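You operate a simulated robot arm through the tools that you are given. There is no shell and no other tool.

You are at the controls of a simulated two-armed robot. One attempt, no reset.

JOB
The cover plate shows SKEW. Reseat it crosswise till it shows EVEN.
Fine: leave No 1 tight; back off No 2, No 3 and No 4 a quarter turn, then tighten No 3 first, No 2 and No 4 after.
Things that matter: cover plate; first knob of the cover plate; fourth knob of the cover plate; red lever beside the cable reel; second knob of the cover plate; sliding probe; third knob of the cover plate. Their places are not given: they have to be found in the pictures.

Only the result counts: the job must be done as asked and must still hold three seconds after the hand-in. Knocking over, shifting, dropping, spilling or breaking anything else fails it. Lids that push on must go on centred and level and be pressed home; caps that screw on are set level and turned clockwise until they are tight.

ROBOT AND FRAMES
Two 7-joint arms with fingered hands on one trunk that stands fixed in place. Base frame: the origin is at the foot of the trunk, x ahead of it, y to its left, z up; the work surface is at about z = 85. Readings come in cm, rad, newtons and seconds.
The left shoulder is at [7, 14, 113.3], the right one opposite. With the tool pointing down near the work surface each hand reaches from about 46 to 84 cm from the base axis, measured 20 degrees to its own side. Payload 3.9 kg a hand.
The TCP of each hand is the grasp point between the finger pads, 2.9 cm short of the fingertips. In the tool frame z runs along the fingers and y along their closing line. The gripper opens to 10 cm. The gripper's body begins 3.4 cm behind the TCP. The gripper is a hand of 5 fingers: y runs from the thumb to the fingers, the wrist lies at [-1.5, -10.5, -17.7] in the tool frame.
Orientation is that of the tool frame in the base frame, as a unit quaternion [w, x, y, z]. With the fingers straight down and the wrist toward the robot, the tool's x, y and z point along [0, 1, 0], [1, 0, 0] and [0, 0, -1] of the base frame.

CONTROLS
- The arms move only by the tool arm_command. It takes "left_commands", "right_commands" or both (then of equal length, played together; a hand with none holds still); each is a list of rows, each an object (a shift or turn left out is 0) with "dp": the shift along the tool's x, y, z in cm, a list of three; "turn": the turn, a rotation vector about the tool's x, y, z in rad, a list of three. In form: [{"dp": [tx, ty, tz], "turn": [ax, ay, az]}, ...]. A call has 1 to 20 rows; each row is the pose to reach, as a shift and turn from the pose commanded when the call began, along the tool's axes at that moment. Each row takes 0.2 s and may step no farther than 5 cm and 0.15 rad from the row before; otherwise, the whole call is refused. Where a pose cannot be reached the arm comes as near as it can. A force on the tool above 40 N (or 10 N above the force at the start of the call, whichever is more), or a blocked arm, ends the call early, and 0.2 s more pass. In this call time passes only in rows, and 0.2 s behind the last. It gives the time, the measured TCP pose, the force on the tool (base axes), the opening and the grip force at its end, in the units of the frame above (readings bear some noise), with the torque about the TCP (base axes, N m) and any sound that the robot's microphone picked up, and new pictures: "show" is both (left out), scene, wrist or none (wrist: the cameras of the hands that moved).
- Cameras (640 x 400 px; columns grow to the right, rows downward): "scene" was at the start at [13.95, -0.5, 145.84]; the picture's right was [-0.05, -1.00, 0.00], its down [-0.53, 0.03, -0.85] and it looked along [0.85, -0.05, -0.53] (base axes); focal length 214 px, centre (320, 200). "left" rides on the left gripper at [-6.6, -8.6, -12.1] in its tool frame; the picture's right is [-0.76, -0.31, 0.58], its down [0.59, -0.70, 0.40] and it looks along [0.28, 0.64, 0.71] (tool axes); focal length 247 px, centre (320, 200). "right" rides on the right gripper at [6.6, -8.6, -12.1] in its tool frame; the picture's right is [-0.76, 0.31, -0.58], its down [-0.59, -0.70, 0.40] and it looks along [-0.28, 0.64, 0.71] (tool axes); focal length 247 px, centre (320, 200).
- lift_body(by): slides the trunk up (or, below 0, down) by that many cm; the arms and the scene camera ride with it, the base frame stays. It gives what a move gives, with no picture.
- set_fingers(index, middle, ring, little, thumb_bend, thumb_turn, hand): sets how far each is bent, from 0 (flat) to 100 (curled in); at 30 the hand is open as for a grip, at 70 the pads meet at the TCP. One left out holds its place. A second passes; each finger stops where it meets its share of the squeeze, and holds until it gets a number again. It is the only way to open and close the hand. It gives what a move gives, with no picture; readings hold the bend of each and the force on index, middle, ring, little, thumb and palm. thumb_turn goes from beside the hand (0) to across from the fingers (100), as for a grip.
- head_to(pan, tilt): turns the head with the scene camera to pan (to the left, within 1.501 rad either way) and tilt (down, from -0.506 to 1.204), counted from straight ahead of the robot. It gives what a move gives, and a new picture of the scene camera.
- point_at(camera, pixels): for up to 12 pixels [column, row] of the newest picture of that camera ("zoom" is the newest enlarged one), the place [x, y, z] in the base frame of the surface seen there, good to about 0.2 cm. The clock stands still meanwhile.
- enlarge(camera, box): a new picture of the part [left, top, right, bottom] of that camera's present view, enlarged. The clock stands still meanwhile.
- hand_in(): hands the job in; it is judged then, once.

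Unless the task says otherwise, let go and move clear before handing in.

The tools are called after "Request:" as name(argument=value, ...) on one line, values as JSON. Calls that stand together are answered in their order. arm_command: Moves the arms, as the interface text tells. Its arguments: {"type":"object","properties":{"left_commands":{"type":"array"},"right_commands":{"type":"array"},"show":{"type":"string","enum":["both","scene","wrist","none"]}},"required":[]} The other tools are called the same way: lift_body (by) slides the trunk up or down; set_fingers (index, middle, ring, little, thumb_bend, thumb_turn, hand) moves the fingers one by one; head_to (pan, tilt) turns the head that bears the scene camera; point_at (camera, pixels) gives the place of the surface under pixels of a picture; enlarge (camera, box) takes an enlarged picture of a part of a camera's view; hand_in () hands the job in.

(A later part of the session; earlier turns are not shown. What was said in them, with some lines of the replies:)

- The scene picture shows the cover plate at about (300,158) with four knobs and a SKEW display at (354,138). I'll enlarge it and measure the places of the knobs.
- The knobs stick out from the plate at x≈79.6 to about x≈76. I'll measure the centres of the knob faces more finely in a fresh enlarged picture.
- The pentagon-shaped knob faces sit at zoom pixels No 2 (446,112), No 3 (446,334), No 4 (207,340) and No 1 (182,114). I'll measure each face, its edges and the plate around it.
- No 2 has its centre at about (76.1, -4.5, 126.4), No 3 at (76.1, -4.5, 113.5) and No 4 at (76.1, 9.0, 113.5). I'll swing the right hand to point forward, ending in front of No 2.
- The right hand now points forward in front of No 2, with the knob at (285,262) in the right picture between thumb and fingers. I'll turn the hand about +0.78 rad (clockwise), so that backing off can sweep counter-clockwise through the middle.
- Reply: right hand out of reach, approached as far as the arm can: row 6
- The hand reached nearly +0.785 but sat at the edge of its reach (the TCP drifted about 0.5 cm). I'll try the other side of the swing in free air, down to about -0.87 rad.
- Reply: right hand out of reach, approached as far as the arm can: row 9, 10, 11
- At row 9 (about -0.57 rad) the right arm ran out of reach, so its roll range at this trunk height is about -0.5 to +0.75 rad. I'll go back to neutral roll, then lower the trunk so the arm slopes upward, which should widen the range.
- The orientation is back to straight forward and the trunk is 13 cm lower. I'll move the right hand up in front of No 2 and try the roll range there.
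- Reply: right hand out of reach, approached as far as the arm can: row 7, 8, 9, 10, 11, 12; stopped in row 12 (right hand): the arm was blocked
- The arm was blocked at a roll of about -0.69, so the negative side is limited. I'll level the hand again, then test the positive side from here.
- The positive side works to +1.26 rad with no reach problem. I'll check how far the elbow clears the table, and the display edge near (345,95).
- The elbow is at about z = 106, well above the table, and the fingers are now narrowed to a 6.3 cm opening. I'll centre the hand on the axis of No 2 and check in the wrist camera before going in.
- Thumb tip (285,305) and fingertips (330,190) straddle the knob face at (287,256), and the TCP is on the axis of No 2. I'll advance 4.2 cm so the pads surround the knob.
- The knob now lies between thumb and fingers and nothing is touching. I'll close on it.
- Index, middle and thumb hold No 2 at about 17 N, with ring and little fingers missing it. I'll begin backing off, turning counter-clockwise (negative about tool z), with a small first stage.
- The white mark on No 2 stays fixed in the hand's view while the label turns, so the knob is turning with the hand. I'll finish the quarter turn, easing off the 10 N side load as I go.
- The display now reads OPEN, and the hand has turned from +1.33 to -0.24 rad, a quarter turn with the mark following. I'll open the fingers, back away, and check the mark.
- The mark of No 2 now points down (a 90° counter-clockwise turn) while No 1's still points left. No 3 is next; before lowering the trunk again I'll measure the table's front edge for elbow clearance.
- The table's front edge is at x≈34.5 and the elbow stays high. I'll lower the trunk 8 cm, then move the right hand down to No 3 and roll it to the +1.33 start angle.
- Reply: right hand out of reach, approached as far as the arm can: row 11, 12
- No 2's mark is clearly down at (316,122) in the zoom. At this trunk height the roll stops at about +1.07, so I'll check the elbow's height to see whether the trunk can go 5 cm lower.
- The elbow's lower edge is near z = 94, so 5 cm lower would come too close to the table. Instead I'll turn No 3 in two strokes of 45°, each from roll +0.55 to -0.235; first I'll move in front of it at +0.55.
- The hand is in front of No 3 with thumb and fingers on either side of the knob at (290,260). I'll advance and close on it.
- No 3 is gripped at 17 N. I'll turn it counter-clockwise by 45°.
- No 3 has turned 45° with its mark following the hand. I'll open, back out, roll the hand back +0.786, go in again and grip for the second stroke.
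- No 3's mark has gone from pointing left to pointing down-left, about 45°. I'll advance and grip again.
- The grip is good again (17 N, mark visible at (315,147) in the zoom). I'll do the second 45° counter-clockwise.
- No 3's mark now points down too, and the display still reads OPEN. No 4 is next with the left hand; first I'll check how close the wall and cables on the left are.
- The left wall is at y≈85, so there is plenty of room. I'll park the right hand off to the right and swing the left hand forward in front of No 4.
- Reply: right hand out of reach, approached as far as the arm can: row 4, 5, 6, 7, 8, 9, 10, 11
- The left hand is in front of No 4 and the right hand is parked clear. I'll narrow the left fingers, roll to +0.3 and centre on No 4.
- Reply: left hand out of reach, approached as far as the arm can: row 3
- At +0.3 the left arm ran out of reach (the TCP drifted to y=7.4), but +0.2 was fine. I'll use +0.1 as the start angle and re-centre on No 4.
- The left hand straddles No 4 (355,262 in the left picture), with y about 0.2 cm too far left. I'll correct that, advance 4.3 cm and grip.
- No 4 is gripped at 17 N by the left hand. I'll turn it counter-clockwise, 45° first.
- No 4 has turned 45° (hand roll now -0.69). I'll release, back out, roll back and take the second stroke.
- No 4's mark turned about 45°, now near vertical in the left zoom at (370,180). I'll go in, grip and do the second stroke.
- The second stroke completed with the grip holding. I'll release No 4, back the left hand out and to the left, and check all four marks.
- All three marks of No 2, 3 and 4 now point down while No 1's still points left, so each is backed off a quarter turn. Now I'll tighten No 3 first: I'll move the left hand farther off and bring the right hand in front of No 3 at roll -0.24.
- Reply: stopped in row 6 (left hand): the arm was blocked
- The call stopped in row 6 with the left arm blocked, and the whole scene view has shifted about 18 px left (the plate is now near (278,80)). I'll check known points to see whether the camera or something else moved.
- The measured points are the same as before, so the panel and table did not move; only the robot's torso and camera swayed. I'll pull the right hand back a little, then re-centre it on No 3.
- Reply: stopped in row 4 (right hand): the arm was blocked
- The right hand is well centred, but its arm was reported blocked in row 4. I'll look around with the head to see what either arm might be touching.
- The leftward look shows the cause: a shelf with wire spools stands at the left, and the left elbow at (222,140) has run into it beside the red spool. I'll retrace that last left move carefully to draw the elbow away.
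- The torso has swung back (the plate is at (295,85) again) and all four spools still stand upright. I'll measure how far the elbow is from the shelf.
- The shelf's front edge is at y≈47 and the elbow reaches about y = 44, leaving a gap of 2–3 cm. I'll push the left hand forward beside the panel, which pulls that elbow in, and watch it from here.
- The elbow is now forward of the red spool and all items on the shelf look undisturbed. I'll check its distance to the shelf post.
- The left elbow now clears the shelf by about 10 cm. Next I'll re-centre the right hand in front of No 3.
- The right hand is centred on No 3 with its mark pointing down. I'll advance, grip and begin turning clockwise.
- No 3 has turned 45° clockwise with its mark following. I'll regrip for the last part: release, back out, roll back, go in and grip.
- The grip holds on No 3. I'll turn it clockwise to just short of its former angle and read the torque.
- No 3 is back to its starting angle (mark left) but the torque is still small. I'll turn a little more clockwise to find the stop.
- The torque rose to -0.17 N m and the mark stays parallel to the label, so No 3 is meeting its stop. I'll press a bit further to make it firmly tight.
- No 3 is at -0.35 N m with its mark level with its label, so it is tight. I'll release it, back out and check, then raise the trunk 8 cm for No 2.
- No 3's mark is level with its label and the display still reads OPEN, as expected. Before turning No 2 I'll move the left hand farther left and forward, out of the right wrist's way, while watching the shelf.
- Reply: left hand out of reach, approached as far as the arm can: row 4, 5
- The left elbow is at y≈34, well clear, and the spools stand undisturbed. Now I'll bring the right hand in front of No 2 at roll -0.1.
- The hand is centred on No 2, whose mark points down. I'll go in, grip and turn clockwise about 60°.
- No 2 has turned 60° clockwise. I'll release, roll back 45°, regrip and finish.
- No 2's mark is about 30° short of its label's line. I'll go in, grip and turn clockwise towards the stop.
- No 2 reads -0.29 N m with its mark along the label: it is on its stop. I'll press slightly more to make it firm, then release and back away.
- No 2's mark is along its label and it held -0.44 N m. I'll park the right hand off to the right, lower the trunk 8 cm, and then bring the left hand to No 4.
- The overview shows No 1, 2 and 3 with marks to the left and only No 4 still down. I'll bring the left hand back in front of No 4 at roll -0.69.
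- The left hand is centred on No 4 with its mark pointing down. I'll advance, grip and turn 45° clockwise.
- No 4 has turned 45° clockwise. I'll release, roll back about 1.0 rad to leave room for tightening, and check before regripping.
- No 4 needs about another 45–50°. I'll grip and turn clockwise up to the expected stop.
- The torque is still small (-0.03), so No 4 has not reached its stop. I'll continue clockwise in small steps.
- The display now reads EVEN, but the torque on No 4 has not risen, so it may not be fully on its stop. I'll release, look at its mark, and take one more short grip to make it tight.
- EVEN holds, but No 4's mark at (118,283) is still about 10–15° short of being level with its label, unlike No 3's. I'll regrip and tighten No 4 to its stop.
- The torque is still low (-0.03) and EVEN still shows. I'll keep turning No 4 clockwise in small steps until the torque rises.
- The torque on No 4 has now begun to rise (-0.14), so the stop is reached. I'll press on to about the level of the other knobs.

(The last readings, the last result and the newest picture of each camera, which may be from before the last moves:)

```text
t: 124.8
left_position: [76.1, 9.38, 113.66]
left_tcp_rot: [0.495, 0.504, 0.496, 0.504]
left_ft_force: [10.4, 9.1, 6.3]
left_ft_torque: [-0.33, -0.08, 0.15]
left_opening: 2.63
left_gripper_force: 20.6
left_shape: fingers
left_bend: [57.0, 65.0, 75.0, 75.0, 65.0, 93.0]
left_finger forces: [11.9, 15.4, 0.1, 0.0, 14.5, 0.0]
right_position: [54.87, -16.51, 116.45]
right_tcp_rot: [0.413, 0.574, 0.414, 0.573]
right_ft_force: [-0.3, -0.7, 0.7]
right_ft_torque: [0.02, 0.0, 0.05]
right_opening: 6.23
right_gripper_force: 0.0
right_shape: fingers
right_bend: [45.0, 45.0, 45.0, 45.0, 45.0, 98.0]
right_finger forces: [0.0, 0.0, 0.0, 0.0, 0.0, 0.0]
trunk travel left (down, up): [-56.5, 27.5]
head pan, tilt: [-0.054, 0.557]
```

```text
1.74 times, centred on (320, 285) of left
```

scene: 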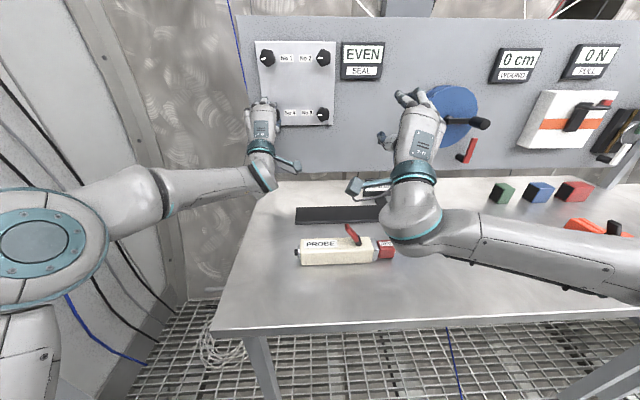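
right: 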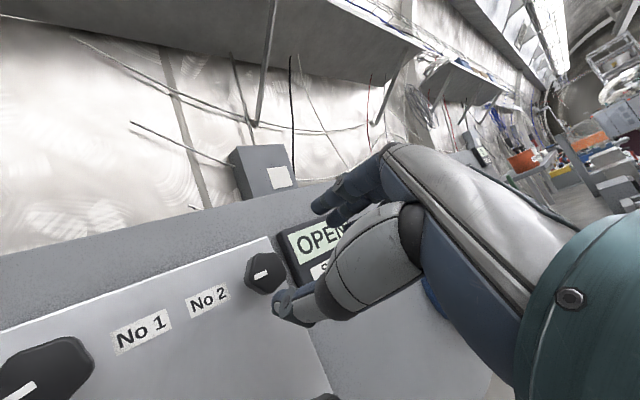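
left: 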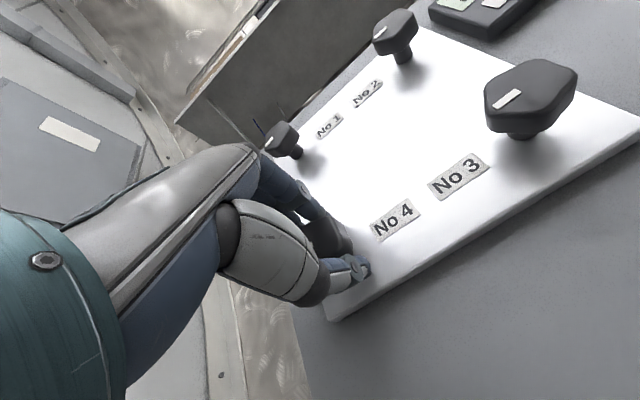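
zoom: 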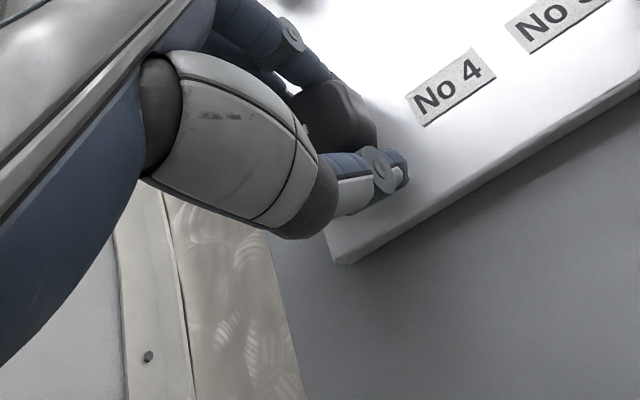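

No 4 reads -0.33 N m: all knobs are tight and the display reads EVEN. I'll release and back the left hand out straight by 6 cm, then check the plate and the shelf.

Request:
set_fingers(hand="left", index=45, middle=45, ring=45, little=45, thumb_bend=45)

Request:
arm_command(left_commands=[{"dp": [0, 0, -1.5]}, {"dp": [0, 0, -3]}, {"dp": [0, 0, -4.5]}, {"dp": [0, 0, -4.5], "turn": [0, 0, -0.13]}, {"dp": [0, 0, -4.5], "turn": [0, 0, -0.26]}, {"dp": [0, 0, -4.5], "turn": [0, 0, -0.39]}, {"dp": [0, 0, -4.5], "turn": [0, 0, -0.52]}, {"dp": [0, 0, -6.5], "turn": [0, 0, -0.65]}], show="both")

Request:
enlarge(camera="left", box=[300, 80, 640, 340])

Request:
enlarge(camera="scene", box=[240, 20, 410, 160])

Request:
head_to(pan=0.9, tilt=0.75)

```text
t: 125.8
left_position: [75.97, 9.07, 113.86]
left_tcp_rot: [0.496, 0.504, 0.496, 0.505]
left_ft_force: [0.3, 0.3, -0.2]
left_ft_torque: [-0.01, -0.02, 0.0]
left_opening: 6.18
left_gripper_force: 0.1
left_shape: fingers
left_bend: [45.0, 45.0, 45.0, 45.0, 45.0, 97.0]
left_finger forces: [0.0, 0.0, 0.1, 0.0, 0.1, 0.0]
right_position: [54.72, -16.86, 116.5]
right_tcp_rot: [0.413, 0.573, 0.414, 0.574]
right_ft_force: [0.4, -0.4, -0.2]
right_ft_torque: [0.01, 0.01, -0.01]
right_opening: 6.21
right_gripper_force: 0.0
right_shape: fingers
right_bend: [45.0, 45.0, 45.0, 45.0, 45.0, 98.0]
right_finger forces: [0.0, 0.1, 0.0, 0.0, 0.1, 0.1]
trunk travel left (down, up): [-56.5, 27.5]
head pan, tilt: [-0.054, 0.557]
```

```text
t: 127.6
left_position: [69.45, 9.26, 113.78]
left_tcp_rot: [0.631, 0.317, 0.631, 0.32]
left_ft_force: [-0.3, 0.1, 0.7]
left_ft_torque: [-0.03, 0.0, -0.02]
left_opening: 6.22
left_gripper_force: 0.1
left_shape: fingers
left_bend: [45.0, 45.0, 45.0, 45.0, 45.0, 98.0]
left_finger forces: [0.0, 0.0, 0.0, 0.0, 0.1, 0.0]
right_position: [54.74, -16.65, 116.54]
right_tcp_rot: [0.413, 0.574, 0.413, 0.574]
right_ft_force: [-0.2, -1.3, -0.1]
right_ft_torque: [-0.03, -0.01, -0.03]
right_opening: 6.23
right_gripper_force: 0.1
right_shape: fingers
right_bend: [45.0, 45.0, 45.0, 45.0, 45.0, 98.0]
right_finger forces: [0.1, 0.0, 0.0, 0.1, 0.0, 0.1]
trunk travel left (down, up): [-56.5, 27.5]
head pan, tilt: [-0.054, 0.557]
```

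scene: 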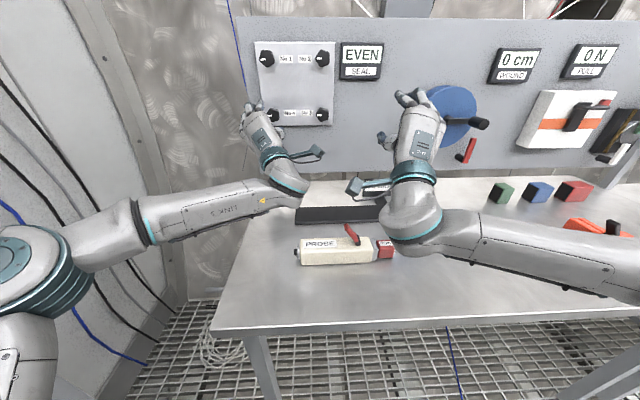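
left: 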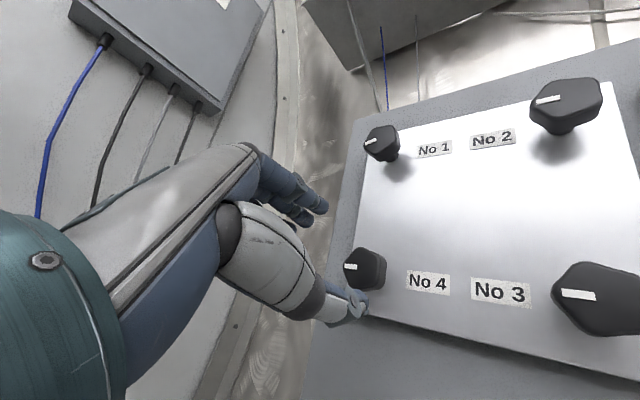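

```text
1.54 times, centred on (470, 210) of left
```

zoom: 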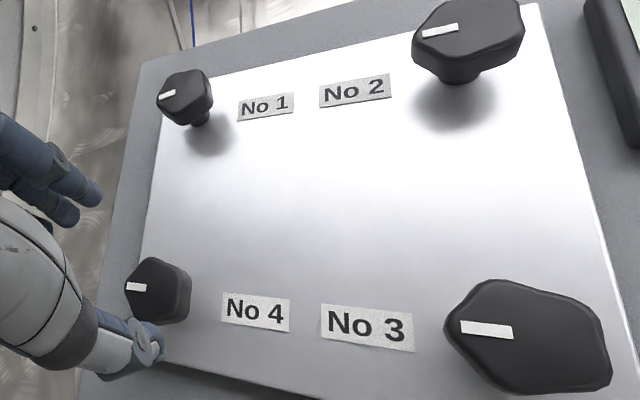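

```text
2.86 times, centred on (325, 90) of scene
```

zoom: 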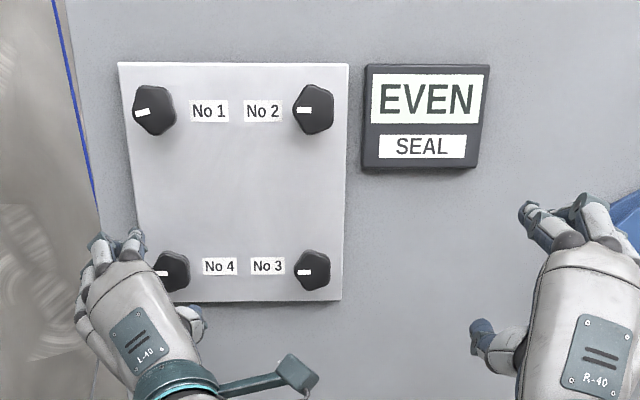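

```text
t: 128.8
left_position: [69.38, 9.0, 113.75]
left_tcp_rot: [0.631, 0.319, 0.631, 0.32]
left_ft_force: [-0.1, 0.5, -0.2]
left_ft_torque: [0.02, 0.01, 0.0]
left_opening: 6.23
left_gripper_force: 0.2
left_shape: fingers
left_bend: [45.0, 45.0, 45.0, 45.0, 45.0, 98.0]
left_finger forces: [0.0, 0.0, 0.0, 0.1, 0.0, 0.0]
right_position: [54.83, -16.67, 116.58]
right_tcp_rot: [0.413, 0.574, 0.414, 0.574]
right_ft_force: [0.4, 0.6, 0.7]
right_ft_torque: [0.0, -0.01, 0.03]
right_opening: 6.21
right_gripper_force: 0.1
right_shape: fingers
right_bend: [45.0, 45.0, 45.0, 45.0, 45.0, 98.0]
right_finger forces: [0.0, 0.0, 0.1, 0.0, 0.0, 0.0]
trunk travel left (down, up): [-56.5, 27.5]
head pan, tilt: [0.901, 0.75]
```

scene: 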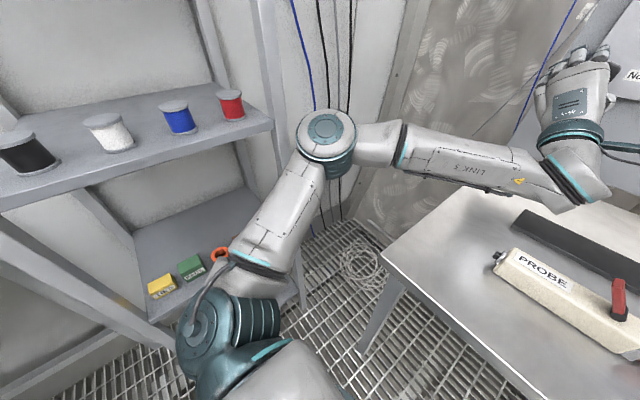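

All four marks point left, the display reads EVEN, both hands are off the plate, and everything on the shelf still stands upright. I'm handing the job in.

Request:
hand_in()

```text
The job is handed in.
```

The cover plate's seal display reads EVEN, and the job is handed in. I haven't been told the result.

- **Order:** I left No 1 alone. I backed off No 2, No 3 and No 4 a quarter turn each, then tightened No 3 first, No 2 next and No 4 last.
- **Tightness:** No 3, No 2 and No 4 were turned clockwise until they met their stops, at 0.35, 0.44 and 0.33 N m. The display changed to EVEN a little before No 4 reached its stop, so I gripped No 4 again and finished it.
- **Shelf contact:** While I was moving the left hand away, the left elbow pressed against the shelf of wire spools on the left, and that arm was blocked. I drew it back straight away. In the last look the spools were upright and I saw nothing knocked over or out of place, though the arm hid part of the lower shelf.

Both hands were open and clear of the plate when I handed in.
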